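You operate a simulated robot arm through the tools that you are given. There is no shell and no other tool.

Carry out the task below with a simulated two-armed robot. There is one attempt and no reset: what you move stays moved.

Task
Turn the sample pan down to 100, then loosen and dry the leaf.
Fine: the clumps go first; use the purple paddle and put it back; the dial ends off; scorch nothing.

The check looks at the end state, three seconds after you hand in, the way a careful person would. Anything else that was tipped, shoved, dropped, spilled or broken makes it a failure.

Robot
Two 7-joint arms with fingered hands on one trunk that stands fixed in place. Base frame: the origin is at the foot of the trunk, x ahead of it, y to its left, z up. Readings come in mm, degrees, newtons and seconds.
The left shoulder is at [70, 140, 1133], the right one opposite. With the tool pointing down near the work surface each hand reaches from about 440 to 840 mm from the base axis, measured 20 degrees to its own side. Payload 3.9 kg a hand.
The tool frame of a hand sits at the grasp point between the pads (the TCP): z along the fingers, y along the line on which they close. The tips reach 29 mm beyond it. Largest opening 100 mm; the body of the gripper starts 34 mm behind the TCP. The gripper is a hand of 5 fingers: y runs from the thumb to the fingers, the wrist lies at [-15, -105, -177] in the tool frame, and closing takes about 1.5 s.
Orientation is that of the tool frame in the base frame, as a unit quaternion [x, y, z, w]. With the fingers straight down and the wrist toward the robot, the tool's x, y and z point along [0, 1, 0], [1, 0, 0] and [0, 0, -1] of the base frame.

Tools
- The arms move only by the tool arm_command. It takes "left_moves", "right_moves" or both (then of equal length, played together; a hand with none holds still); each is a list of rows, each an object of numbers (a shift or turn left out is 0, a gripper value left out holds the last): "dx", "dy", "dz": the shift along the base's x, y, z in mm; "rx", "ry", "rz": the turn, a rotation vector about the base's x, y, z in degrees. In form: [{"dx": .., "dy": .., "dz": .., "rx": .., "ry": .., "rz": ..}, ...]. A call has 1 to 20 rows; each row is the pose to reach, as a shift and turn from the pose commanded when the call began. "left_claw" and "right_claw" are, for a hand that has rows, the gripper command, from -1 (fully open) to 1 (shut), values between in proportion, set as the call begins (left out, the last holds). Rows are played at 5 a second. More than 50 mm and 8.6 degrees between two rows, or a gripper value outside its range, and nothing of the call is played. A pose out of reach is approached as far as the arm can. The call stops where the force on the tool passes 40 N (or 10 N more than at its start, if that is more) or the arm is blocked; 0.2 s more then pass. The fingers move at their own pace (about 153 mm/s each) and stop on an object; they squeeze with about 27 N. The grip force told is the motor's: it shows also when the fingers shut on nothing. Time passes only in rows, and 0.2 s behind the last, so rows that repeat a pose let the fingers close. The reply holds the time, the measured pose of the TCP, the force on the tool along the base axes, the opening and the grip force, in the units named above and with some noise, with the torque about the TCP (base axes, N m) and any sound that the robot's microphone picked up.
- Cameras (640 x 400 px; columns grow to the right, rows downward): "scene" is now at [126.6, 26.3, 1437.8]; the picture's right is [0.34, -0.94, 0.00], its down [-0.68, -0.25, -0.69] and it looks along [0.65, 0.23, -0.73] (base axes); focal length 235 px, centre (320, 200). "left" rides on the left gripper at [-66, -86, -121] in its tool frame; the picture's right is [-0.76, -0.31, 0.58], its down [0.59, -0.70, 0.40] and it looks along [0.28, 0.64, 0.71] (tool axes); focal length 247 px, centre (320, 200). "right" rides on the right gripper at [66, -86, -121] in its tool frame; the picture's right is [-0.76, 0.31, -0.58], its down [-0.59, -0.70, 0.40] and it looks along [-0.28, 0.64, 0.71] (tool axes); focal length 247 px, centre (320, 200). There is no depth. A picture from a camera that has moved, and an enlarged one, comes with that camera's place and axes in the base frame and with its lens.
- grab_frame(camera): a new picture of that camera. It takes no simulated time.
- slide_trunk(by): slides the trunk up (or, below 0, down) by that many mm; the arms and the scene camera ride with it, the base frame stays. It gives what a move gives, with no picture.
- finger_targets(index, middle, ring, little, thumb_bend, thumb_turn, hand): sets how far each is bent, from 0 (flat) to 1 (curled in); at 0.3 the hand is open as for a grip, at 0.7 the pads meet at the TCP. One left out holds its place. A second passes; each finger stops where it meets its share of the squeeze, and holds until it gets a number again. A gripper value or a shape takes the hand back. It gives what a move gives, with no picture; readings hold the bend of each and the force on index, middle, ring, little, thumb and palm. thumb_turn goes from beside the hand (0) to across from the fingers (1), as for a grip.
- set_grasp(shape, hand): the hand has 5 fingers and takes this shape, open, in about a second: jaw (thumb against the fingers, like two jaws); tri (thumb and two fingers); tip (a fingertip pinch); poke (one finger out to press); point (the index stretched); flat (the hand flat); cup (the hand cupped); fist (a fist). The gripper value then closes the fingers along that shape, each until it touches; the sizes above hold for jaw. It gives what a move gives, with no picture.
- pan_tilt(pan, tilt): turns the head with the scene camera to pan (to the left, within 86 degrees either way) and tilt (down, from -29 to 69), counted from straight ahead of the robot. It gives what a move gives.
- close_up(camera, box): a new picture of the part [left, top, right, bottom] of that camera's present view, enlarged. It takes no simulated time.
- sign_off(): hands the job in; it is judged then, once.

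Nothing tells you positions but the pictures and the camera data. Unless the task says otherwise, let go and move clear before handing in.

The tools are called after "Request:" by a JSON object that holds its "method" and its "body". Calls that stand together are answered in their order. arm_command: Moves the arms, as the interface text tells. Its arguments: {"type":"object","properties":{"left_moves":{"type":"array"},"left_claw":{"type":"number"},"right_moves":{"type":"array"},"right_claw":{"type":"number"}},"required":[]} The other tools are called the same way: slide_trunk (by) slides the trunk up or down; set_grasp (shape, hand) gives the hand a shape; finger_targets (index, middle, ring, little, thumb_bend, thumb_turn, hand) moves the fingers one by one; pan_tilt (pan, tilt) turns the head that bears the scene camera; grab_frame (camera) takes a picture; close_up (camera, box) takes an enlarged picture of a part of a camera's view; sign_off () hands the job in.

At the start:

```text
time: 0.0
left_eef_pos: [403.6, 443.7, 1242.5]
left_tcp_rot: [0.534, 0.846, -0.001, 0.0]
left_contact_force: [0.2, 1.0, -0.7]
left_wrist_torque: [0.03, 0.0, -0.01]
left_width: 100.0
left_grip_force: 0.0
left_shape: jaw
left_bend: [0.3, 0.3, 0.3, 0.3, 0.3, 0.98]
left_finger forces: [0.0, 0.1, 0.0, 0.0, 0.0, 0.0]
right_eef_pos: [557.4, 0.0, 1238.2]
right_tcp_rot: [0.534, 0.845, 0.0, 0.0]
right_contact_force: [0.2, -0.6, 0.1]
right_wrist_torque: [0.0, 0.0, 0.0]
right_width: 100.0
right_grip_force: 0.2
right_shape: jaw
right_bend: [0.3, 0.3, 0.3, 0.3, 0.3, 0.98]
right_finger forces: [0.0, 0.1, 0.0, 0.1, 0.1, 0.0]
trunk travel left (down, up): [-775.0, 65.0]
head pan, tilt: [20.0, 46.6]
```

scene: 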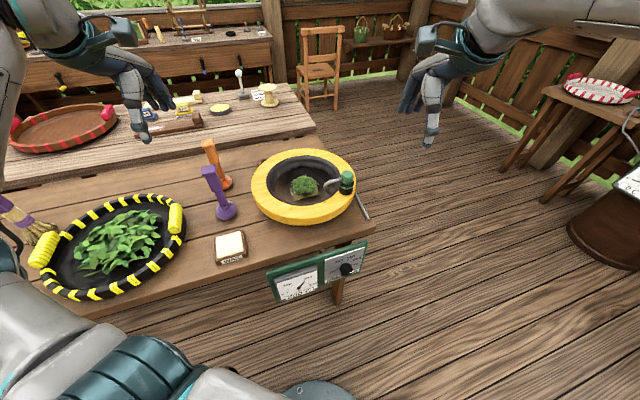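
right: 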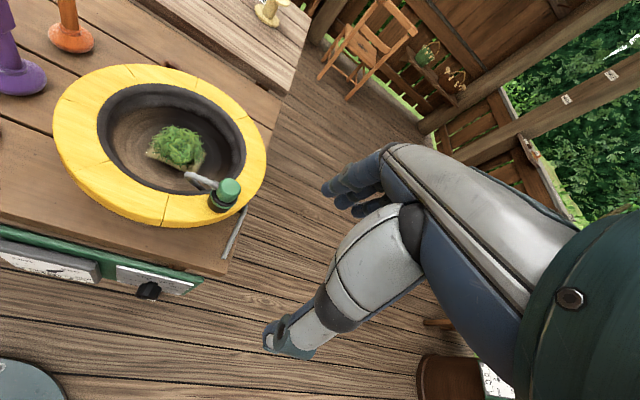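
left: 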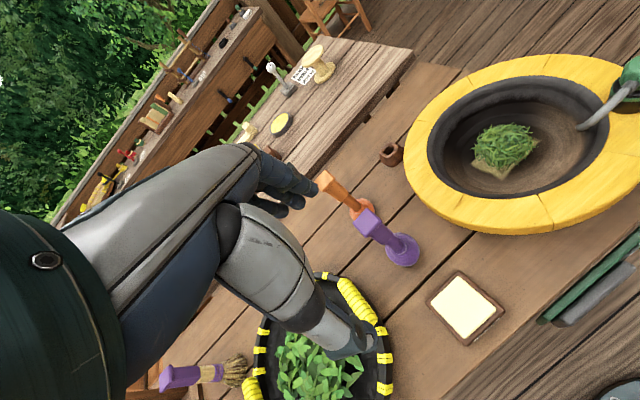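

I see a tea bench with a yellow-rimmed pan holding a green clump, a purple and an orange paddle standing, a tray of leaf, a small tile, and a dial panel on the bench front. I'll look at close-ups before moving anything.

Request:
{"method": "close_up", "body": {"camera": "scene", "box": [240, 220, 400, 320]}}

Request:
{"method": "close_up", "body": {"camera": "scene", "box": [180, 120, 380, 245]}}

Request:
{"method": "close_up", "body": {"camera": "right", "box": [0, 50, 280, 320]}}

Request:
{"method": "close_up", "body": {"camera": "left", "box": [320, 20, 640, 360]}}

Request:
{"method": "close_up", "body": {"camera": "scene", "box": [0, 80, 320, 300]}}

```text
4.00 times, centred on (320, 270) of scene
camera zoom: at [126.6, 26.3, 1437.8], right [0.34, -0.94, 0.0], down [-0.68, -0.25, -0.69], along [0.65, 0.23, -0.73], focal length 940 px, centre (320, -80)
```

zoom: 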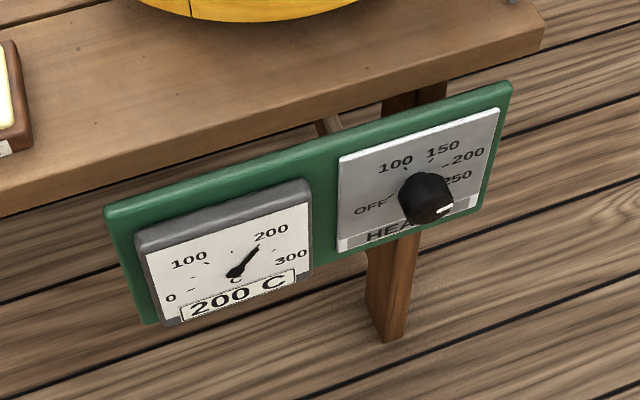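

```text
3.20 times, centred on (280, 182) of scene
camera zoom: at [126.6, 26.3, 1437.8], right [0.34, -0.94, 0.0], down [-0.68, -0.25, -0.69], along [0.65, 0.23, -0.73], focal length 752 px, centre (448, 256)
```

zoom: 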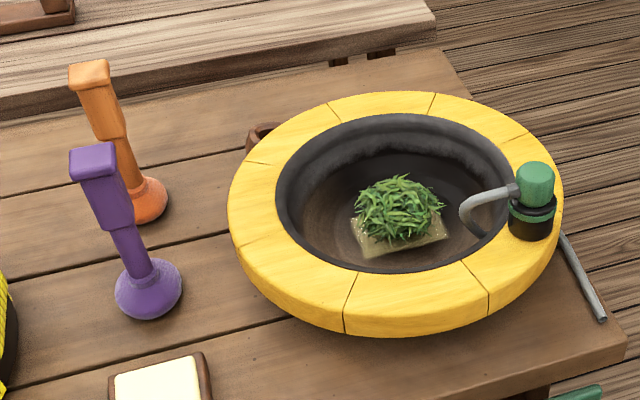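

```text
1.48 times, centred on (140, 185) of right
camera zoom: at [452.5, 23.3, 1358.2], right [0.6, -0.55, 0.58], down [-0.38, -0.83, -0.4], along [0.7, 0.02, -0.71], focal length 366 px, centre (587, 222)
```

zoom: 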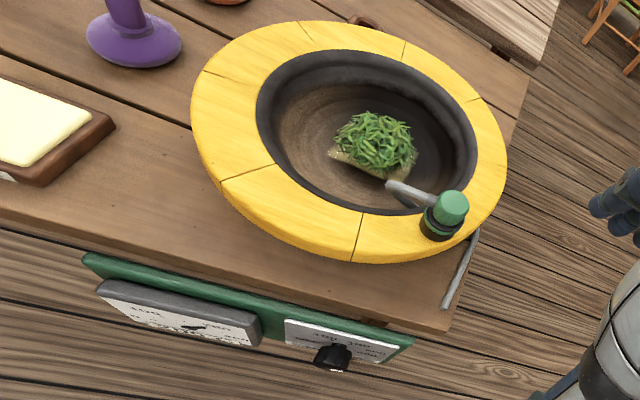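

```text
1.18 times, centred on (480, 190) of left
camera zoom: at [354.2, 347.1, 1363.4], right [0.05, -0.82, -0.58], down [-0.89, 0.23, -0.4], along [0.46, 0.53, -0.71], focal length 291 px, centre (132, 212)
```

zoom: 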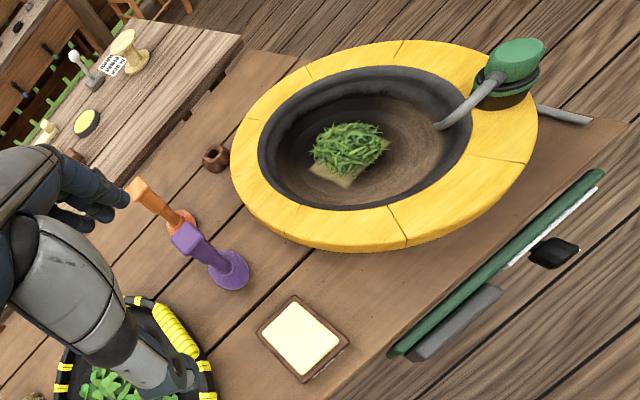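

```text
1.82 times, centred on (160, 190) of scene
camera zoom: at [126.6, 26.3, 1437.8], right [0.34, -0.94, 0.0], down [-0.68, -0.25, -0.69], along [0.65, 0.23, -0.73], focal length 427 px, centre (611, 218)
```

zoom: 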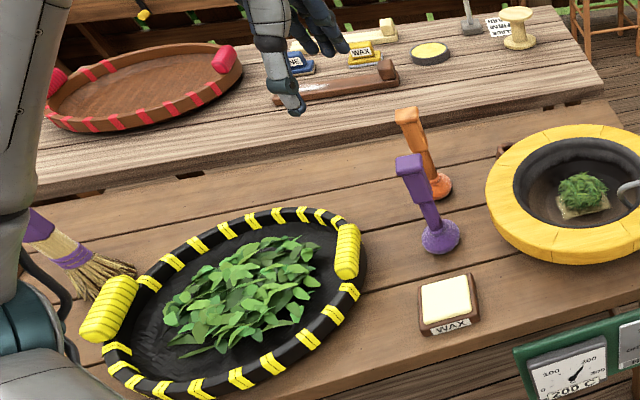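

The bench is turned about 40°, its top lies near z 770, the pan rim near z 900 centred around [686, 292], and the dial near [532, 73, 659]. I'll enlarge the details before planning.

Request:
{"method": "close_up", "body": {"camera": "scene", "box": [320, 240, 370, 290]}}

Request:
{"method": "close_up", "body": {"camera": "right", "box": [110, 250, 210, 310]}}

Request:
{"method": "close_up", "body": {"camera": "right", "box": [100, 90, 260, 230]}}

Request:
{"method": "close_up", "body": {"camera": "scene", "box": [190, 130, 260, 230]}}

Request:
{"method": "close_up", "body": {"camera": "left", "box": [300, 150, 520, 360]}}

Request:
{"method": "close_up", "body": {"camera": "scene", "box": [600, 80, 640, 200]}}

Request:
{"method": "close_up", "body": {"camera": "left", "box": [440, 100, 560, 200]}}

```text
8.00 times, centred on (345, 265) of scene
camera zoom: at [126.6, 26.3, 1437.8], right [0.34, -0.94, 0.0], down [-0.68, -0.25, -0.69], along [0.65, 0.23, -0.73], focal length 1879 px, centre (120, -320)
```

zoom: 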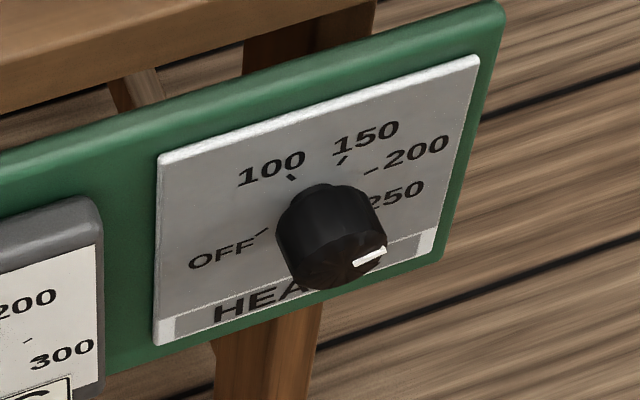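

```text
6.40 times, centred on (160, 280) of right
camera zoom: at [452.5, 23.3, 1358.2], right [0.6, -0.55, 0.58], down [-0.38, -0.83, -0.4], along [0.7, 0.02, -0.71], focal length 1581 px, centre (1344, -312)
```

zoom: 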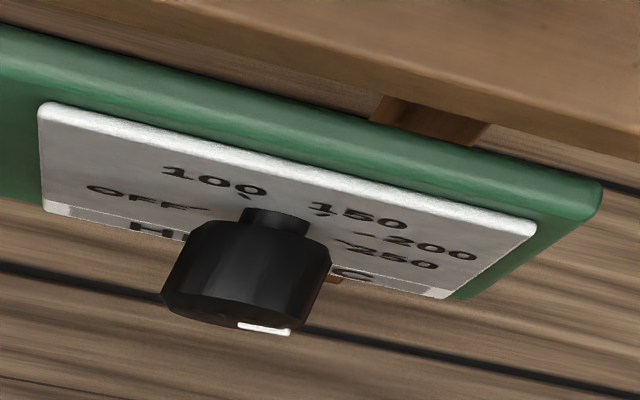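

```text
2.86 times, centred on (180, 160) of right
camera zoom: at [452.5, 23.3, 1358.2], right [0.6, -0.55, 0.58], down [-0.38, -0.83, -0.4], along [0.7, 0.02, -0.71], focal length 706 px, centre (720, 314)
```

zoom: 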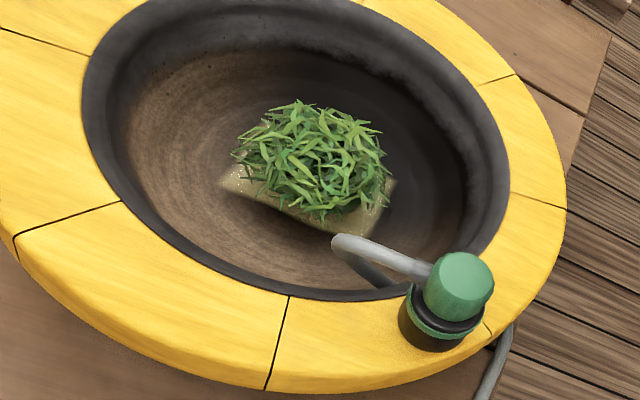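

```text
4.00 times, centred on (225, 180) of scene
camera zoom: at [126.6, 26.3, 1437.8], right [0.34, -0.94, 0.0], down [-0.68, -0.25, -0.69], along [0.65, 0.23, -0.73], focal length 940 px, centre (700, 280)
```

zoom: 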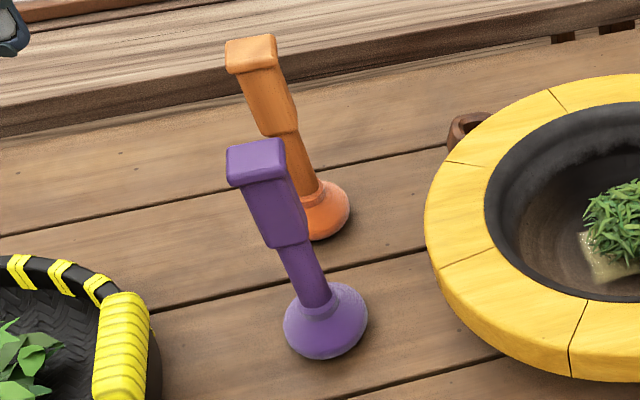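

```text
1.90 times, centred on (410, 255) of left
camera zoom: at [354.2, 347.1, 1363.4], right [0.05, -0.82, -0.58], down [-0.89, 0.23, -0.4], along [0.46, 0.53, -0.71], focal length 470 px, centre (149, 95)
```

zoom: 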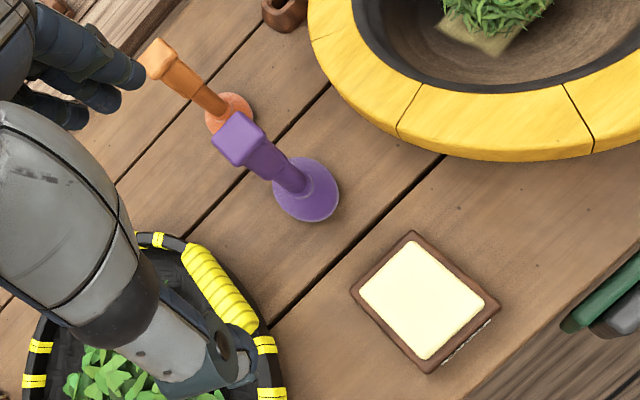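

```text
3.33 times, centred on (620, 140) of scene
camera zoom: at [126.6, 26.3, 1437.8], right [0.34, -0.94, 0.0], down [-0.68, -0.25, -0.69], along [0.65, 0.23, -0.73], focal length 783 px, centre (-680, 400)
```

zoom: 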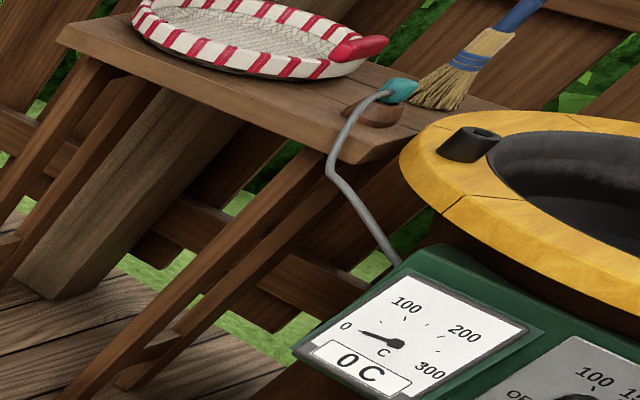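

```text
4.00 times, centred on (500, 150) of left
camera zoom: at [354.2, 347.1, 1363.4], right [0.05, -0.82, -0.58], down [-0.89, 0.23, -0.4], along [0.46, 0.53, -0.71], focal length 988 px, centre (-400, 400)
```

zoom: 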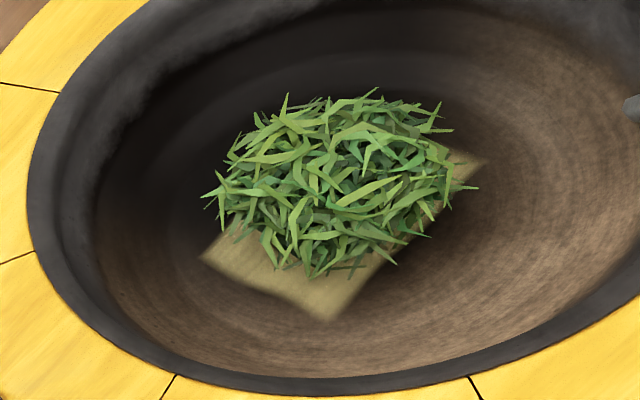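

The dial pointer reads 200, the same as the gauge. The panel is vertical and turned 40°, with the knob axis near [548, 86, 657]. I'll bring the right hand in front of the knob, wrist rolled ready for a counter-clockwise turn, and move the left hand above the purple paddle at the same time.

Request:
{"method": "arm_command", "body": {"right_moves": [{"dx": -25, "dy": 0, "dz": -32, "rx": 5.75, "ry": 1.3, "rz": -5.23}, {"dx": -50, "dy": 1, "dz": -64, "rx": 11.5, "ry": 2.6, "rz": -10.47}, {"dx": -75, "dy": 1, "dz": -96, "rx": 17.25, "ry": 3.9, "rz": -15.7}, {"dx": -100, "dy": 2, "dz": -128, "rx": 23.0, "ry": 5.2, "rz": -20.93}, {"dx": -125, "dy": 2, "dz": -160, "rx": 28.75, "ry": 6.5, "rz": -26.17}, {"dx": -150, "dy": 3, "dz": -192, "rx": 34.5, "ry": 7.8, "rz": -31.4}, {"dx": -150, "dy": 3, "dz": -224, "rx": 40.25, "ry": 9.1, "rz": -36.63}, {"dx": -150, "dy": 4, "dz": -256, "rx": 46.0, "ry": 10.4, "rz": -41.87}, {"dx": -150, "dy": 4, "dz": -290, "rx": 51.75, "ry": 11.7, "rz": -47.1}, {"dx": -150, "dy": 5, "dz": -324, "rx": 57.5, "ry": 13.0, "rz": -52.33}, {"dx": -150, "dy": 5, "dz": -358, "rx": 63.25, "ry": 14.3, "rz": -57.57}, {"dx": -150, "dy": 6, "dz": -392, "rx": 69.0, "ry": 15.6, "rz": -62.8}, {"dx": -150, "dy": 6, "dz": -426, "rx": 74.75, "ry": 16.9, "rz": -68.03}, {"dx": -150, "dy": 7, "dz": -460, "rx": 80.5, "ry": 18.2, "rz": -73.27}, {"dx": -145, "dy": 7, "dz": -494, "rx": 86.25, "ry": 19.5, "rz": -78.5}, {"dx": -130, "dy": 8, "dz": -525, "rx": 92.0, "ry": 20.8, "rz": -83.73}, {"dx": -115, "dy": 8, "dz": -555, "rx": 97.75, "ry": 22.1, "rz": -88.97}, {"dx": -101, "dy": 9, "dz": -581, "rx": 103.5, "ry": 23.4, "rz": -94.2}], "left_moves": [{"dx": 8, "dy": 6.1, "dz": -10.1}, {"dx": 16.1, "dy": 12.3, "dz": -20.2}, {"dx": 24.1, "dy": 18.4, "dz": -30.3}, {"dx": 32.1, "dy": 24.5, "dz": -40.4}, {"dx": 40.1, "dy": 30.6, "dz": -50.6}, {"dx": 48.2, "dy": 36.8, "dz": -60.7}, {"dx": 56.2, "dy": 42.9, "dz": -70.8}, {"dx": 64.2, "dy": 49, "dz": -80.9}, {"dx": 72.2, "dy": 55.1, "dz": -91}, {"dx": 80.3, "dy": 61.3, "dz": -101.1}, {"dx": 88.3, "dy": 67.4, "dz": -111.2}, {"dx": 96.3, "dy": 73.5, "dz": -121.3}, {"dx": 104.3, "dy": 79.6, "dz": -131.4}, {"dx": 112.4, "dy": 85.8, "dz": -141.6}, {"dx": 120.4, "dy": 91.9, "dz": -151.7}, {"dx": 128.4, "dy": 98, "dz": -161.8}, {"dx": 136.4, "dy": 104.1, "dz": -171.9}, {"dx": 144.5, "dy": 110.3, "dz": -182}]}}

```text
time: 3.8
left_eef_pos: [496.5, 556.5, 1081.6]
left_tcp_rot: [0.536, 0.845, -0.001, -0.002]
left_contact_force: [-0.4, -0.3, -0.8]
left_wrist_torque: [0.0, 0.03, -0.01]
left_width: 99.7
left_grip_force: 0.0
left_shape: jaw
left_bend: [0.3, 0.3, 0.3, 0.3, 0.3, 0.98]
left_finger forces: [0.0, 0.0, 0.0, 0.1, 0.1, 0.1]
left hand out of reach, approached as far as the arm can: row 8, 9, 10, 11, 12, 13, 14, 15, 16, 17, 18
right_eef_pos: [552.1, -91.8, 750.4]
right_tcp_rot: [0.728, -0.053, 0.432, -0.53]
right_contact_force: [-0.1, -0.8, 0.4]
right_wrist_torque: [0.03, -0.01, 0.0]
right_width: 99.9
right_grip_force: 0.0
right_shape: jaw
right_bend: [0.3, 0.3, 0.3, 0.3, 0.3, 0.98]
right_finger forces: [0.0, 0.1, 0.1, 0.0, 0.1, 0.1]
right hand out of reach, approached as far as the arm can: row 7, 8, 9, 10, 12, 13, 14, 15, 16, 17, 18
trunk travel left (down, up): [-775.0, 65.0]
head pan, tilt: [20.0, 46.6]
```

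Both hands stopped short of the asked pose, so I'm checking the present arm postures and views.

Request:
{"method": "grab_frame", "body": {"camera": "scene"}}

Request:
{"method": "grab_frame", "body": {"camera": "right"}}

Request:
{"method": "grab_frame", "body": {"camera": "left"}}

```text
taken
camera scene: at [128.0, 25.2, 1437.7], right [0.34, -0.94, 0.0], down [-0.68, -0.25, -0.69], along [0.65, 0.23, -0.73], focal length 235 px, centre (320, 200)
```

scene: 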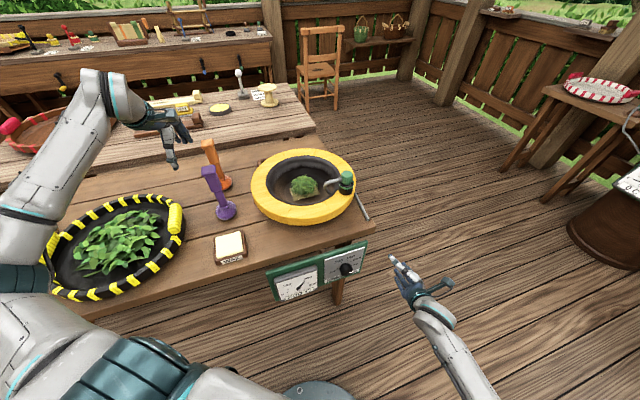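

```text
taken
camera right: at [478.0, -176.8, 864.5], right [-0.75, -0.14, -0.65], down [-0.36, 0.91, 0.21], along [0.56, 0.39, -0.73], focal length 247 px, centre (320, 200)
```

right: 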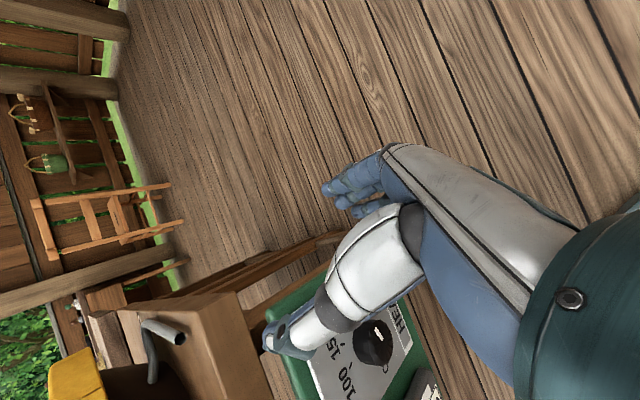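

```text
taken
camera left: at [447.4, 460.2, 1204.0], right [0.04, -0.82, -0.58], down [-0.89, 0.23, -0.4], along [0.46, 0.53, -0.71], focal length 247 px, centre (320, 200)
```

left: 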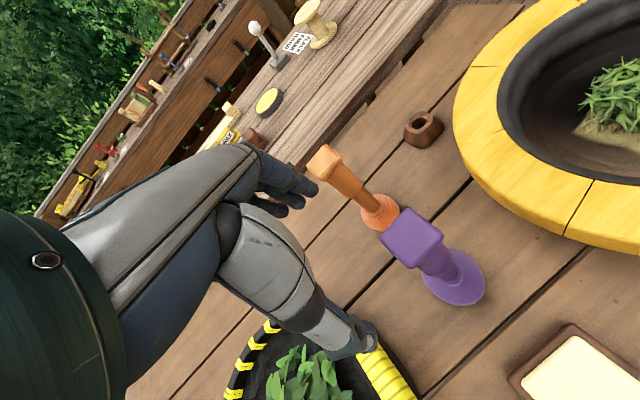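

The right hand hangs free in front of the bench near the panel, and the left is above and short of the paddle. I'll check with a null move which reference pose the next shifts count from.

Request:
{"method": "arm_command", "body": {"right_moves": [{"dx": 0, "dy": 0, "dz": 0}, {"dx": -30, "dy": 30, "dz": 0}], "left_moves": [{"dx": 0, "dy": 0, "dz": 0}, {"dx": 0, "dy": 0, "dz": 0}]}}

```text
time: 4.4
left_eef_pos: [494.5, 556.6, 1084.1]
left_tcp_rot: [0.536, 0.844, 0.0, 0.0]
left_contact_force: [0.3, 0.5, -0.5]
left_wrist_torque: [0.0, 0.0, -0.01]
left_width: 100.0
left_grip_force: 0.0
left_shape: jaw
left_bend: [0.3, 0.3, 0.3, 0.3, 0.3, 0.98]
left_finger forces: [0.1, 0.1, 0.0, 0.0, 0.0, 0.0]
right_eef_pos: [534.9, -69.4, 758.7]
right_tcp_rot: [0.731, -0.049, 0.421, -0.534]
right_contact_force: [0.8, -0.6, 0.1]
right_wrist_torque: [0.0, 0.03, -0.01]
right_width: 100.0
right_grip_force: 0.0
right_shape: jaw
right_bend: [0.3, 0.3, 0.3, 0.3, 0.3, 0.98]
right_finger forces: [0.1, 0.0, 0.0, 0.0, 0.0, 0.1]
right hand out of reach, approached as far as the arm can: row 2
trunk travel left (down, up): [-775.0, 65.0]
head pan, tilt: [20.0, 46.6]
```

The reference is the reached pose, which makes shifts predictable. I'll roll the right hand toward a handshake attitude, where the wrist has more room, while easing in front of the knob, and lower the left hand a little.

Request:
{"method": "arm_command", "body": {"right_moves": [{"dx": 0, "dy": 0, "dz": 0, "rx": -4.8, "ry": -4.0, "rz": 0}, {"dx": -10, "dy": 10, "dz": -10, "rx": -9.6, "ry": -8.0, "rz": 0}, {"dx": -20, "dy": 20, "dz": -25, "rx": -14.4, "ry": -12.0, "rz": 0}, {"dx": -30, "dy": 30, "dz": -40, "rx": -19.2, "ry": -16.0, "rz": 0}, {"dx": -40, "dy": 40, "dz": -55, "rx": -24.0, "ry": -20.0, "rz": 0}, {"dx": -50, "dy": 50, "dz": -70, "rx": -28.8, "ry": -24.0, "rz": 0}, {"dx": -65, "dy": 65, "dz": -86, "rx": -33.6, "ry": -28.0, "rz": 0}, {"dx": -79, "dy": 78, "dz": -102, "rx": -38.3, "ry": -32.1, "rz": 0}]}}

```text
time: 6.2
left_eef_pos: [495.7, 556.4, 1082.7]
left_tcp_rot: [0.536, 0.844, 0.0, 0.0]
left_contact_force: [0.4, 1.0, 0.8]
left_wrist_torque: [0.01, 0.03, 0.01]
left_width: 99.8
left_grip_force: 0.2
left_shape: jaw
left_bend: [0.3, 0.3, 0.3, 0.3, 0.3, 0.98]
left_finger forces: [0.1, 0.0, 0.1, 0.0, 0.1, 0.0]
right_eef_pos: [593.4, -34.1, 927.3]
right_tcp_rot: [0.782, 0.244, 0.496, -0.287]
right_contact_force: [1.6, 0.2, 0.2]
right_wrist_torque: [0.02, -0.03, -0.01]
right_width: 99.7
right_grip_force: 0.1
right_shape: jaw
right_bend: [0.3, 0.3, 0.3, 0.3, 0.3, 0.98]
right_finger forces: [0.0, 0.0, 0.1, 0.0, 0.0, 0.1]
right hand out of reach, approached as far as the arm can: row 1, 2, 3, 4, 5, 6, 7, 8
trunk travel left (down, up): [-775.0, 65.0]
head pan, tilt: [20.0, 46.6]
```

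The wrist can't lie level that low with the shoulders this high, so I'll back both hands off to clear spots and then lower the trunk to bring the shoulders down to the dial.

Request:
{"method": "arm_command", "body": {"right_moves": [{"dx": -30, "dy": -22, "dz": 0}, {"dx": -60, "dy": -45, "dz": 0}, {"dx": -92, "dy": -60, "dz": 0}], "left_moves": [{"dx": -25, "dy": -30, "dz": 25}, {"dx": -55, "dy": -65, "dz": 45}, {"dx": -85, "dy": -95, "dz": 60}]}}

Request:
{"method": "slide_trunk", "body": {"by": -260}}

Request:
{"method": "grab_frame", "body": {"camera": "scene"}}

Request:
{"method": "grab_frame", "body": {"camera": "right"}}

```text
refused: row 2 steps farther than a row can; nothing moved
```

```text
time: 8.9
left_eef_pos: [494.6, 555.9, 829.1]
left_tcp_rot: [0.537, 0.844, 0.005, 0.001]
left_contact_force: [6.7, 3.1, 24.7]
left_wrist_torque: [-0.68, 1.29, -0.01]
left_width: 99.0
left_grip_force: 0.0
left_shape: jaw
left_bend: [0.3, 0.3, 0.3, 0.3, 0.29, 0.98]
left_finger forces: [0.1, 0.1, 0.0, 0.1, 25.5, 0.0]
right_eef_pos: [591.5, -36.4, 668.6]
right_tcp_rot: [0.781, 0.242, 0.499, -0.287]
right_contact_force: [-0.4, -0.2, 0.3]
right_wrist_torque: [-0.01, -0.01, -0.02]
right_width: 99.8
right_grip_force: 0.0
right_shape: jaw
right_bend: [0.3, 0.3, 0.3, 0.3, 0.3, 0.98]
right_finger forces: [0.1, 0.0, 0.0, 0.0, 0.1, 0.0]
trunk travel left (down, up): [-515.0, 325.0]
head pan, tilt: [20.0, 46.6]
```

```text
taken
camera scene: at [125.1, 23.9, 1178.5], right [0.34, -0.94, 0.0], down [-0.68, -0.25, -0.69], along [0.65, 0.24, -0.73], focal length 235 px, centre (320, 200)
```

scene: 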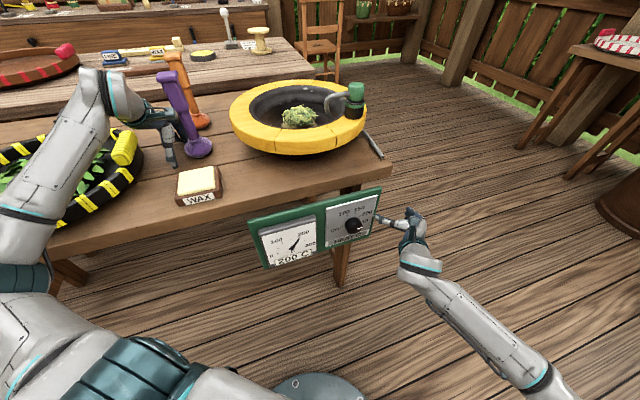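

```text
taken
camera right: at [483.8, -52.6, 786.1], right [-0.46, -0.69, -0.56], down [-0.44, 0.73, -0.53], along [0.77, 0.01, -0.63], focal length 247 px, centre (320, 200)
```

right: 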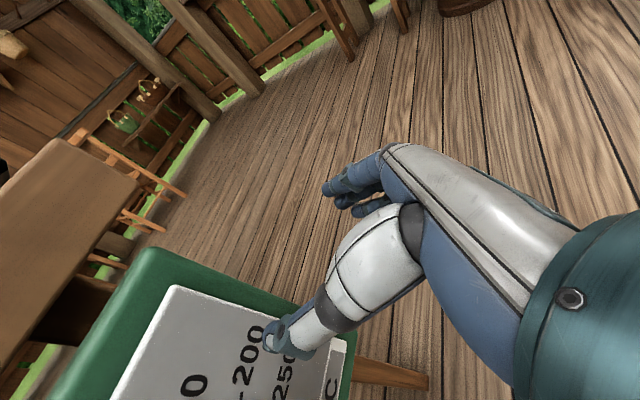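

The move was refused but the trunk still slid, and the left thumb is now pressing on something with about 25 N. I'll look closely before lifting it away.

Request:
{"method": "close_up", "body": {"camera": "scene", "box": [80, 30, 260, 220]}}

Request:
{"method": "grab_frame", "body": {"camera": "left"}}

Request:
{"method": "close_up", "body": {"camera": "scene", "box": [220, 60, 400, 280]}}

```text
2.11 times, centred on (170, 125) of scene
camera zoom: at [125.1, 23.9, 1178.5], right [0.34, -0.94, 0.0], down [-0.68, -0.25, -0.69], along [0.65, 0.24, -0.73], focal length 494 px, centre (636, 358)
```

zoom: 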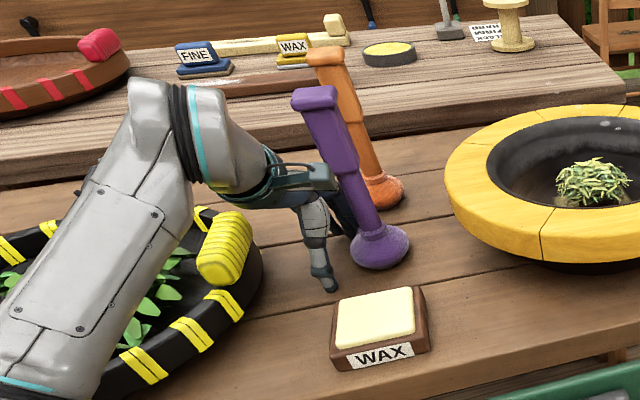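

```text
taken
camera left: at [444.7, 458.8, 949.1], right [0.05, -0.81, -0.58], down [-0.88, 0.24, -0.4], along [0.47, 0.53, -0.71], focal length 247 px, centre (320, 200)
```

left: 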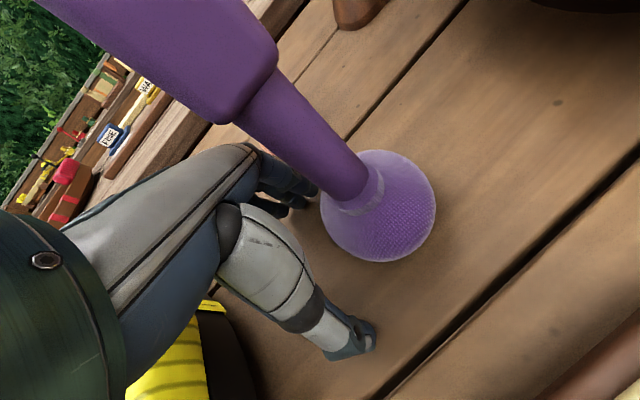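

```text
1.82 times, centred on (310, 170) of scene
camera zoom: at [125.1, 23.9, 1178.5], right [0.34, -0.94, 0.0], down [-0.68, -0.25, -0.69], along [0.65, 0.24, -0.73], focal length 427 px, centre (338, 254)
```

zoom: 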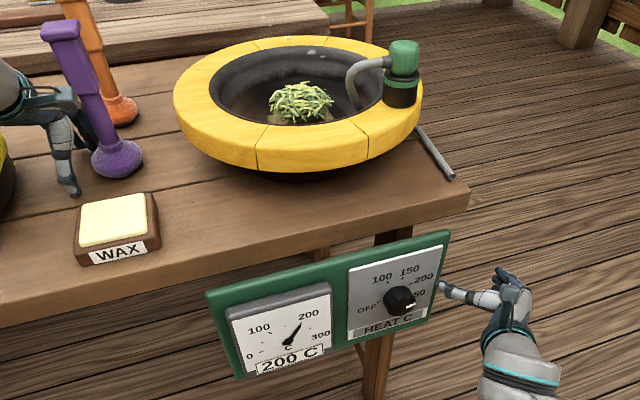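

The left thumb only touches bare tabletop, and the paddles and wax are undisturbed. The leaf is paling, so I need to be quick. I'll lift the left thumb 10 mm and bring the right hand back out and square in front of the knob.

Request:
{"method": "arm_command", "body": {"right_moves": [{"dx": -30, "dy": -25, "dz": 0, "rx": 6.1, "ry": 1.3, "rz": -2.1}, {"dx": -60, "dy": -45, "dz": -2, "rx": 12.2, "ry": 2.6, "rz": -4.3}, {"dx": -90, "dy": -25, "dz": -5, "rx": 18.3, "ry": 4.0, "rz": -6.4}, {"dx": -110, "dy": 5, "dz": -8, "rx": 24.4, "ry": 5.3, "rz": -8.5}, {"dx": -125, "dy": 30, "dz": -10, "rx": 30.5, "ry": 6.6, "rz": -10.7}, {"dx": -135, "dy": 45, "dz": -12, "rx": 36.6, "ry": 7.95, "rz": -12.8}], "left_moves": [{"dz": 10}, {"dz": 10}, {"dz": 10}, {"dz": 10}, {"dz": 10}, {"dz": 10}]}}

Request:
{"method": "grab_frame", "body": {"camera": "right"}}

Request:
{"method": "grab_frame", "body": {"camera": "scene"}}

```text
time: 10.3
left_eef_pos: [495.2, 556.0, 832.5]
left_tcp_rot: [0.535, 0.845, 0.0, 0.0]
left_contact_force: [-0.1, 0.7, 0.3]
left_wrist_torque: [0.0, 0.01, 0.0]
left_width: 99.8
left_grip_force: 0.1
left_shape: jaw
left_bend: [0.3, 0.3, 0.3, 0.3, 0.3, 0.98]
left_finger forces: [0.1, 0.0, 0.0, 0.0, 0.1, 0.1]
right_eef_pos: [476.3, -4.1, 702.3]
right_tcp_rot: [0.728, 0.001, 0.468, -0.5]
right_contact_force: [0.1, 0.0, 0.9]
right_wrist_torque: [-0.01, 0.02, -0.01]
right_width: 99.7
right_grip_force: 0.1
right_shape: jaw
right_bend: [0.3, 0.3, 0.3, 0.3, 0.3, 0.98]
right_finger forces: [0.0, 0.0, 0.0, 0.0, 0.0, 0.0]
right hand out of reach, approached as far as the arm can: row 1, 2, 3, 4, 5, 6
trunk travel left (down, up): [-515.0, 325.0]
head pan, tilt: [20.0, 46.6]
```

```text
taken
camera right: at [391.7, -80.0, 815.6], right [-0.67, -0.22, -0.71], down [-0.39, 0.92, 0.08], along [0.63, 0.33, -0.7], focal length 247 px, centre (320, 200)
```

right: 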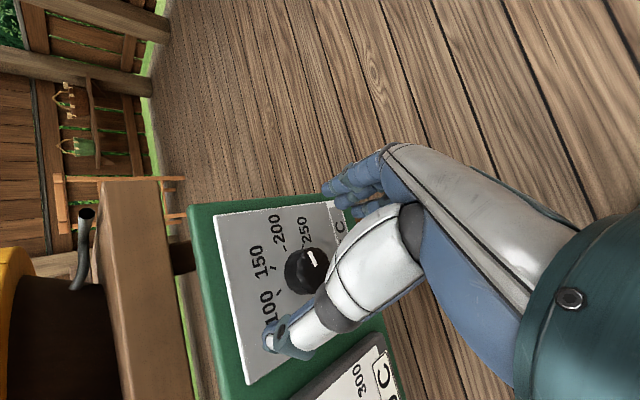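

```text
taken
camera scene: at [126.5, 26.4, 1177.8], right [0.34, -0.94, 0.0], down [-0.68, -0.25, -0.69], along [0.65, 0.23, -0.73], focal length 235 px, centre (320, 200)
```

scene: 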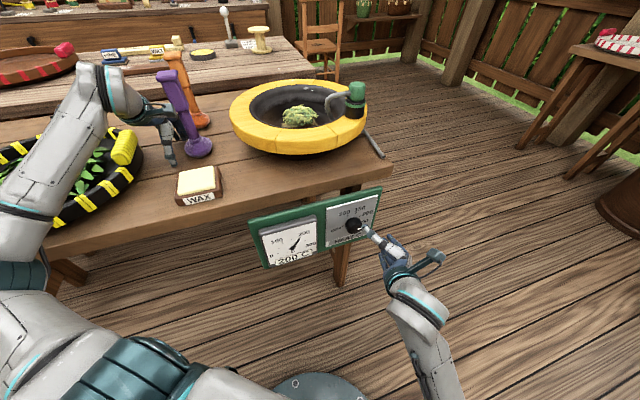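

The right hand faces the knob now but sits about 45 mm too high. I'll take sharper close-ups to fix the knob position and tabletop height before lowering further.

Request:
{"method": "close_up", "body": {"camera": "scene", "box": [310, 180, 400, 260]}}

Request:
{"method": "close_up", "body": {"camera": "right", "box": [180, 180, 400, 400]}}

Request:
{"method": "close_up", "body": {"camera": "scene", "box": [240, 70, 400, 170]}}

```text
5.00 times, centred on (355, 220) of scene
camera zoom: at [126.5, 26.4, 1177.8], right [0.34, -0.94, 0.0], down [-0.68, -0.25, -0.69], along [0.65, 0.23, -0.73], focal length 1174 px, centre (145, 100)
```

zoom: 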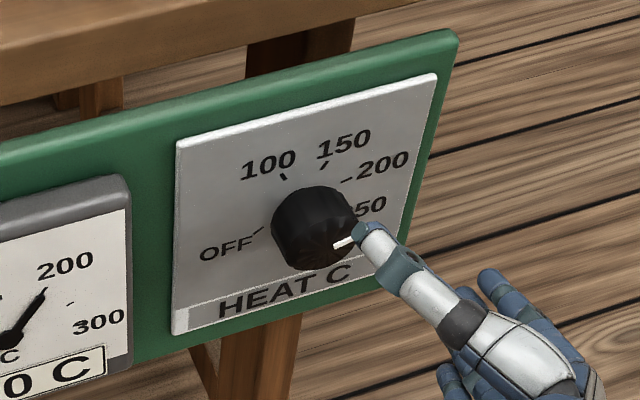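

```text
1.82 times, centred on (290, 290) of right
camera zoom: at [391.7, -80.0, 815.6], right [-0.67, -0.22, -0.71], down [-0.39, 0.92, 0.08], along [0.63, 0.33, -0.7], focal length 449 px, centre (374, 36)
```

zoom: 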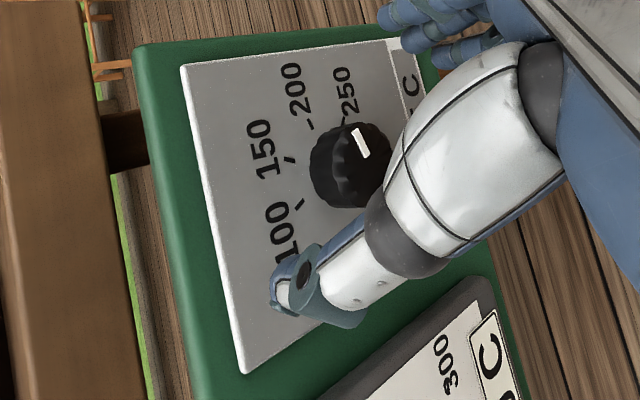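

```text
4.00 times, centred on (320, 120) of scene
camera zoom: at [126.5, 26.4, 1177.8], right [0.34, -0.94, 0.0], down [-0.68, -0.25, -0.69], along [0.65, 0.23, -0.73], focal length 940 px, centre (320, 520)
```

zoom: 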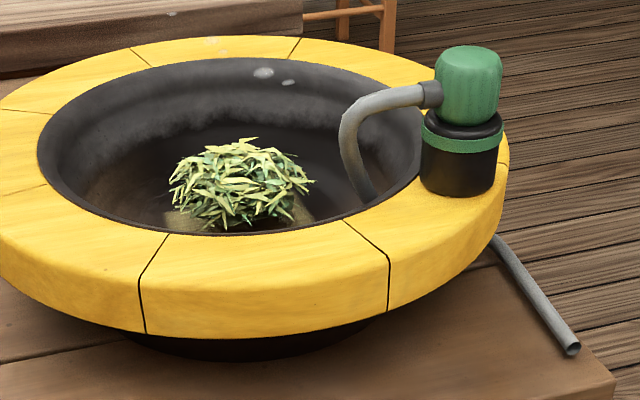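

The knob axis works out at about [551, 86, 651] with 37 mm protrusion. I'll ask the right hand for the remaining shift down and left in front of it.

Request:
{"method": "arm_command", "body": {"right_moves": [{"dx": 0, "dy": 9, "dz": -17, "rz": -2.5}, {"dx": -1, "dy": 18, "dz": -34, "rz": -5}, {"dx": -3, "dy": 27, "dz": -51, "rz": -7}]}}

```text
time: 11.1
left_eef_pos: [495.4, 555.5, 832.4]
left_tcp_rot: [0.536, 0.844, 0.0, 0.0]
left_contact_force: [0.4, 0.0, -1.2]
left_wrist_torque: [-0.04, -0.02, 0.01]
left_width: 99.9
left_grip_force: 0.0
left_shape: jaw
left_bend: [0.3, 0.3, 0.3, 0.3, 0.3, 0.98]
left_finger forces: [0.0, 0.0, 0.0, 0.0, 0.1, 0.0]
right_eef_pos: [491.7, 5.2, 688.0]
right_tcp_rot: [0.74, -0.021, 0.455, -0.495]
right_contact_force: [0.2, -1.1, 0.0]
right_wrist_torque: [-0.01, -0.02, -0.01]
right_width: 99.7
right_grip_force: 0.0
right_shape: jaw
right_bend: [0.3, 0.3, 0.3, 0.3, 0.3, 0.98]
right_finger forces: [0.0, 0.1, 0.0, 0.0, 0.0, 0.0]
right hand out of reach, approached as far as the arm can: row 1, 2, 3
trunk travel left (down, up): [-515.0, 325.0]
head pan, tilt: [20.0, 46.6]
```

The right elbow is folded too tightly at this height, so a middle trunk height should suit both. I'll raise the trunk 130 mm, which also lifts the left hand straight up beside the paddle.

Request:
{"method": "slide_trunk", "body": {"by": 130}}

```text
time: 12.7
left_eef_pos: [496.5, 555.8, 962.5]
left_tcp_rot: [0.536, 0.844, 0.0, 0.0]
left_contact_force: [-0.4, -0.1, 1.3]
left_wrist_torque: [0.0, 0.0, 0.0]
left_width: 99.9
left_grip_force: 0.0
left_shape: jaw
left_bend: [0.3, 0.3, 0.3, 0.3, 0.3, 0.98]
left_finger forces: [0.1, 0.0, 0.0, 0.0, 0.0, 0.1]
right_eef_pos: [490.3, 6.1, 818.4]
right_tcp_rot: [0.74, -0.022, 0.455, -0.495]
right_contact_force: [-0.8, 0.8, 0.5]
right_wrist_torque: [0.02, -0.03, 0.0]
right_width: 99.7
right_grip_force: 0.1
right_shape: jaw
right_bend: [0.3, 0.3, 0.3, 0.3, 0.3, 0.98]
right_finger forces: [0.0, 0.0, 0.0, 0.0, 0.0, 0.0]
trunk travel left (down, up): [-645.0, 195.0]
head pan, tilt: [20.0, 46.6]
```

Both hands rose cleanly. Now I'll bring the right hand down in front of the knob and square it up.

Request:
{"method": "arm_command", "body": {"right_moves": [{"dx": -4, "dy": 4, "dz": -34, "rx": 0.8, "ry": -0.8, "rz": -1.4}, {"dx": -8, "dy": 8, "dz": -68, "rx": 1.6, "ry": -1.6, "rz": -2.8}, {"dx": -12, "dy": 12, "dz": -102, "rx": 2.4, "ry": -2.4, "rz": -4.1}, {"dx": -15, "dy": 15, "dz": -135, "rx": 3.2, "ry": -3.2, "rz": -5.5}, {"dx": -17, "dy": 17, "dz": -167, "rx": 3.9, "ry": -3.9, "rz": -6.8}]}}

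Request:
{"method": "grab_frame", "body": {"camera": "right"}}

Request:
{"method": "grab_frame", "body": {"camera": "scene"}}

```text
time: 13.8
left_eef_pos: [495.6, 555.8, 962.4]
left_tcp_rot: [0.536, 0.845, -0.001, 0.0]
left_contact_force: [0.7, 0.3, -0.3]
left_wrist_torque: [0.01, 0.01, 0.02]
left_width: 99.7
left_grip_force: 0.1
left_shape: jaw
left_bend: [0.3, 0.3, 0.3, 0.3, 0.3, 0.98]
left_finger forces: [0.1, 0.0, 0.0, 0.1, 0.0, 0.0]
right_eef_pos: [498.2, 3.8, 713.4]
right_tcp_rot: [0.733, -0.044, 0.413, -0.538]
right_contact_force: [0.1, 0.1, -0.9]
right_wrist_torque: [0.02, -0.01, -0.01]
right_width: 99.9
right_grip_force: 0.0
right_shape: jaw
right_bend: [0.3, 0.3, 0.3, 0.3, 0.3, 0.98]
right_finger forces: [0.0, 0.0, 0.0, 0.0, 0.0, 0.0]
right hand out of reach, approached as far as the arm can: row 1, 2, 3, 4, 5
trunk travel left (down, up): [-645.0, 195.0]
head pan, tilt: [20.0, 46.6]
```

```text
taken
camera right: at [430.8, -85.1, 829.5], right [-0.75, -0.18, -0.63], down [-0.39, 0.89, 0.22], along [0.53, 0.41, -0.74], focal length 247 px, centre (320, 200)
```

right: 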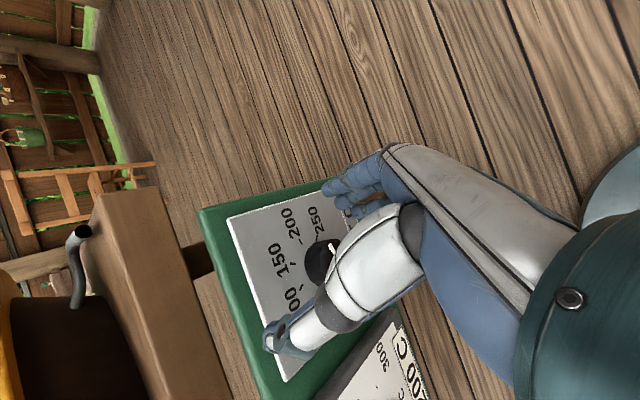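

```text
taken
camera scene: at [126.7, 26.0, 1307.8], right [0.34, -0.94, 0.0], down [-0.68, -0.25, -0.69], along [0.65, 0.23, -0.73], focal length 235 px, centre (320, 200)
```

scene: 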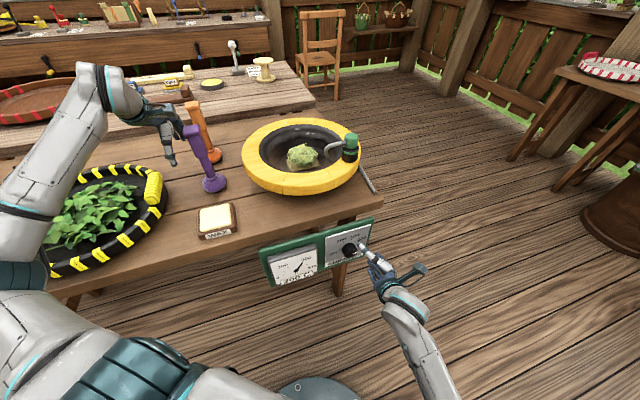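

The limit is the elbow geometry: a lower shoulder with the palm turned sideways should fit near the grasp point. I'll lower the trunk 70 mm; both hands have clear air below.

Request:
{"method": "slide_trunk", "body": {"by": -70}}

Request:
{"method": "arm_command", "body": {"right_moves": [{"dx": 0, "dy": 4, "dz": 2, "rx": -4.6, "ry": -5.6, "rz": -1.7}, {"dx": 0, "dy": 10, "dz": 3, "rx": -9.1, "ry": -11.2, "rz": -3.3}, {"dx": -3, "dy": 18, "dz": 5, "rx": -13.7, "ry": -16.9, "rz": -5.0}, {"dx": -6, "dy": 25, "dz": 6, "rx": -18.2, "ry": -22.5, "rz": -6.6}, {"dx": -9, "dy": 32, "dz": 8, "rx": -22.8, "ry": -28.1, "rz": -8.3}]}}

Request:
{"method": "grab_frame", "body": {"camera": "right"}}

Request:
{"method": "grab_frame", "body": {"camera": "scene"}}

```text
time: 14.9
left_eef_pos: [496.2, 557.2, 893.0]
left_tcp_rot: [0.536, 0.844, 0.0, 0.0]
left_contact_force: [0.4, -0.1, -0.1]
left_wrist_torque: [-0.01, -0.01, -0.01]
left_width: 99.8
left_grip_force: 0.0
left_shape: jaw
left_bend: [0.3, 0.3, 0.3, 0.3, 0.3, 0.98]
left_finger forces: [0.1, 0.0, 0.0, 0.0, 0.0, 0.1]
right_eef_pos: [498.3, 3.9, 644.8]
right_tcp_rot: [0.733, -0.043, 0.414, -0.538]
right_contact_force: [-0.8, 0.1, 0.2]
right_wrist_torque: [-0.01, 0.01, 0.01]
right_width: 99.8
right_grip_force: 0.0
right_shape: jaw
right_bend: [0.3, 0.3, 0.3, 0.3, 0.3, 0.98]
right_finger forces: [0.0, 0.0, 0.1, 0.0, 0.0, 0.0]
trunk travel left (down, up): [-575.0, 265.0]
head pan, tilt: [20.0, 46.6]
```

```text
time: 16.1
left_eef_pos: [495.6, 556.6, 892.9]
left_tcp_rot: [0.536, 0.844, 0.0, 0.0]
left_contact_force: [-0.5, 0.2, 0.9]
left_wrist_torque: [0.03, 0.02, 0.03]
left_width: 99.8
left_grip_force: 0.0
left_shape: jaw
left_bend: [0.3, 0.3, 0.3, 0.3, 0.3, 0.98]
left_finger forces: [0.0, 0.0, 0.0, 0.1, 0.0, 0.0]
right_eef_pos: [562.7, -57.6, 811.3]
right_tcp_rot: [0.729, 0.125, 0.562, -0.37]
right_contact_force: [0.3, -0.3, 0.6]
right_wrist_torque: [-0.01, -0.03, 0.0]
right_width: 99.6
right_grip_force: 0.1
right_shape: jaw
right_bend: [0.3, 0.3, 0.3, 0.3, 0.3, 0.98]
right_finger forces: [0.0, 0.1, 0.0, 0.0, 0.0, 0.0]
right hand out of reach, approached as far as the arm can: row 1, 2, 3, 4, 5
trunk travel left (down, up): [-575.0, 265.0]
head pan, tilt: [20.0, 46.6]
```

```text
taken
camera right: at [446.6, -97.2, 914.9], right [-0.49, -0.43, -0.76], down [-0.33, 0.9, -0.29], along [0.81, 0.11, -0.58], focal length 247 px, centre (320, 200)
```

right: 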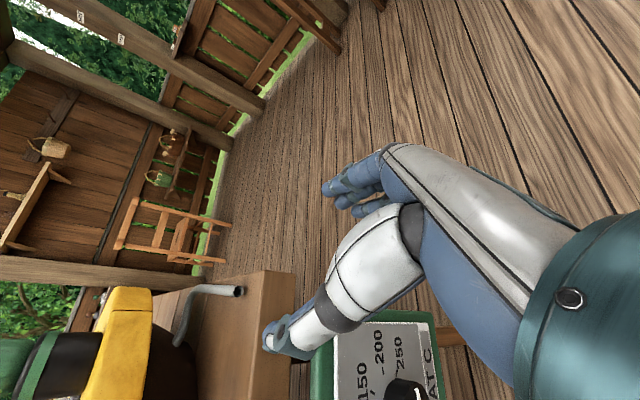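

```text
taken
camera scene: at [126.6, 26.5, 1237.7], right [0.34, -0.94, 0.0], down [-0.68, -0.25, -0.69], along [0.65, 0.23, -0.73], focal length 235 px, centre (320, 200)
```

scene: 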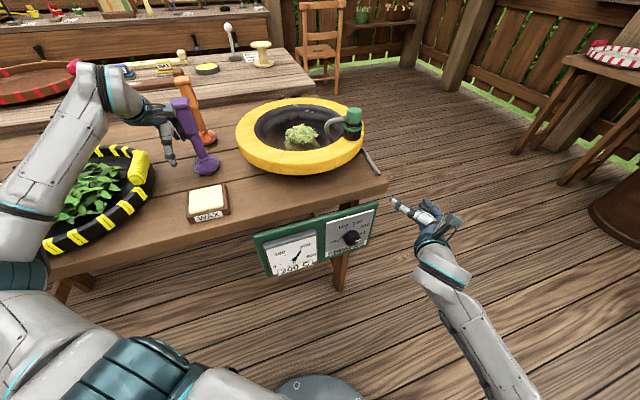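

Turning the palm sideways at this height pushes the hand up again. Before choosing another approach I'll check the leaf and the dial closely.

Request:
{"method": "close_up", "body": {"camera": "scene", "box": [250, 90, 370, 170]}}

Request:
{"method": "close_up", "body": {"camera": "scene", "box": [240, 190, 480, 340]}}

```text
5.00 times, centred on (310, 130) of scene
camera zoom: at [126.6, 26.5, 1237.7], right [0.34, -0.94, 0.0], down [-0.68, -0.25, -0.69], along [0.65, 0.23, -0.73], focal length 1174 px, centre (370, 550)
```

zoom: 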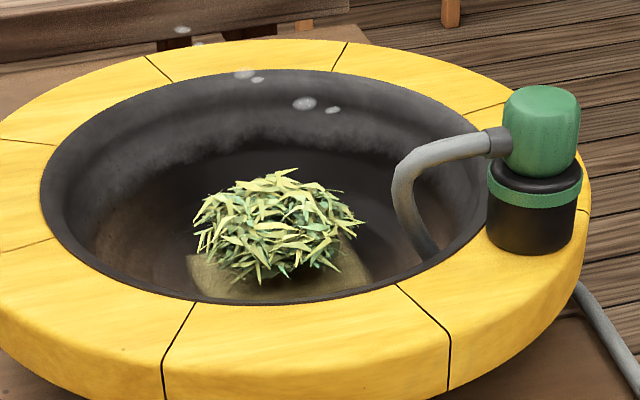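

```text
2.67 times, centred on (360, 265) of scene
camera zoom: at [126.6, 26.5, 1237.7], right [0.34, -0.94, 0.0], down [-0.68, -0.25, -0.69], along [0.65, 0.23, -0.73], focal length 626 px, centre (213, 27)
```

zoom: 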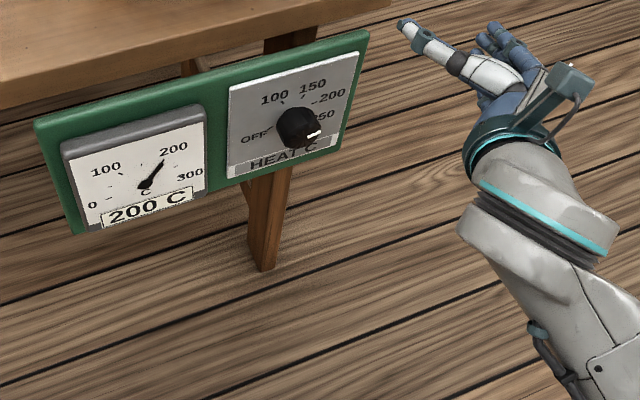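

The leaf is paling but not brown. The forearm naturally points left and down to the dial, so a palm-up attitude should line up best; I'll roll that way while moving to a point 80 mm in front of the knob.

Request:
{"method": "arm_command", "body": {"right_moves": [{"dx": -12, "dy": 6, "dz": -10, "rx": 5.9, "ry": 4.4, "rz": -0.8}, {"dx": -25, "dy": 15, "dz": -25, "rx": 11.8, "ry": 8.9, "rz": -1.5}, {"dx": -38, "dy": 25, "dz": -42, "rx": 17.7, "ry": 13.3, "rz": -2.3}, {"dx": -48, "dy": 36, "dz": -60, "rx": 23.6, "ry": 17.8, "rz": -3.0}, {"dx": -56, "dy": 48, "dz": -80, "rx": 29.6, "ry": 22.2, "rz": -3.8}, {"dx": -62, "dy": 60, "dz": -100, "rx": 35.5, "ry": 26.7, "rz": -4.5}, {"dx": -67, "dy": 72, "dz": -120, "rx": 41.4, "ry": 31.1, "rz": -5.3}, {"dx": -71, "dy": 84, "dz": -140, "rx": 47.3, "ry": 35.6, "rz": -6.0}, {"dx": -74, "dy": 94, "dz": -160, "rx": 53.2, "ry": 40, "rz": -6.8}]}}

Request:
{"method": "grab_frame", "body": {"camera": "scene"}}

```text
time: 18.2
left_eef_pos: [495.3, 556.9, 893.0]
left_tcp_rot: [0.535, 0.845, 0.0, 0.001]
left_contact_force: [-0.3, -0.3, 0.3]
left_wrist_torque: [0.01, -0.02, -0.02]
left_width: 99.6
left_grip_force: 0.1
left_shape: jaw
left_bend: [0.3, 0.3, 0.3, 0.3, 0.3, 0.98]
left_finger forces: [0.0, 0.0, 0.0, 0.0, 0.0, 0.0]
right_eef_pos: [426.1, 82.3, 636.0]
right_tcp_rot: [0.687, -0.24, 0.299, -0.617]
right_contact_force: [-0.7, -0.6, 0.4]
right_wrist_torque: [0.0, -0.02, 0.02]
right_width: 99.9
right_grip_force: 0.0
right_shape: jaw
right_bend: [0.3, 0.3, 0.3, 0.3, 0.3, 0.98]
right_finger forces: [0.0, 0.0, 0.0, 0.0, 0.0, 0.1]
right hand out of reach, approached as far as the arm can: row 1, 2, 3, 4, 5, 6, 7, 8, 9
trunk travel left (down, up): [-575.0, 265.0]
head pan, tilt: [20.0, 46.6]
stopped in row 9 (right hand): the arm was blocked; the commanded pose is now the measured one
```

```text
taken
camera scene: at [126.9, 25.9, 1237.8], right [0.34, -0.94, 0.0], down [-0.68, -0.25, -0.69], along [0.65, 0.23, -0.73], focal length 235 px, centre (320, 200)
```

scene: 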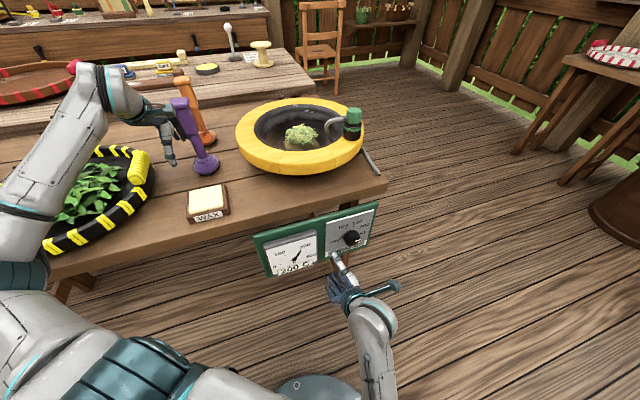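

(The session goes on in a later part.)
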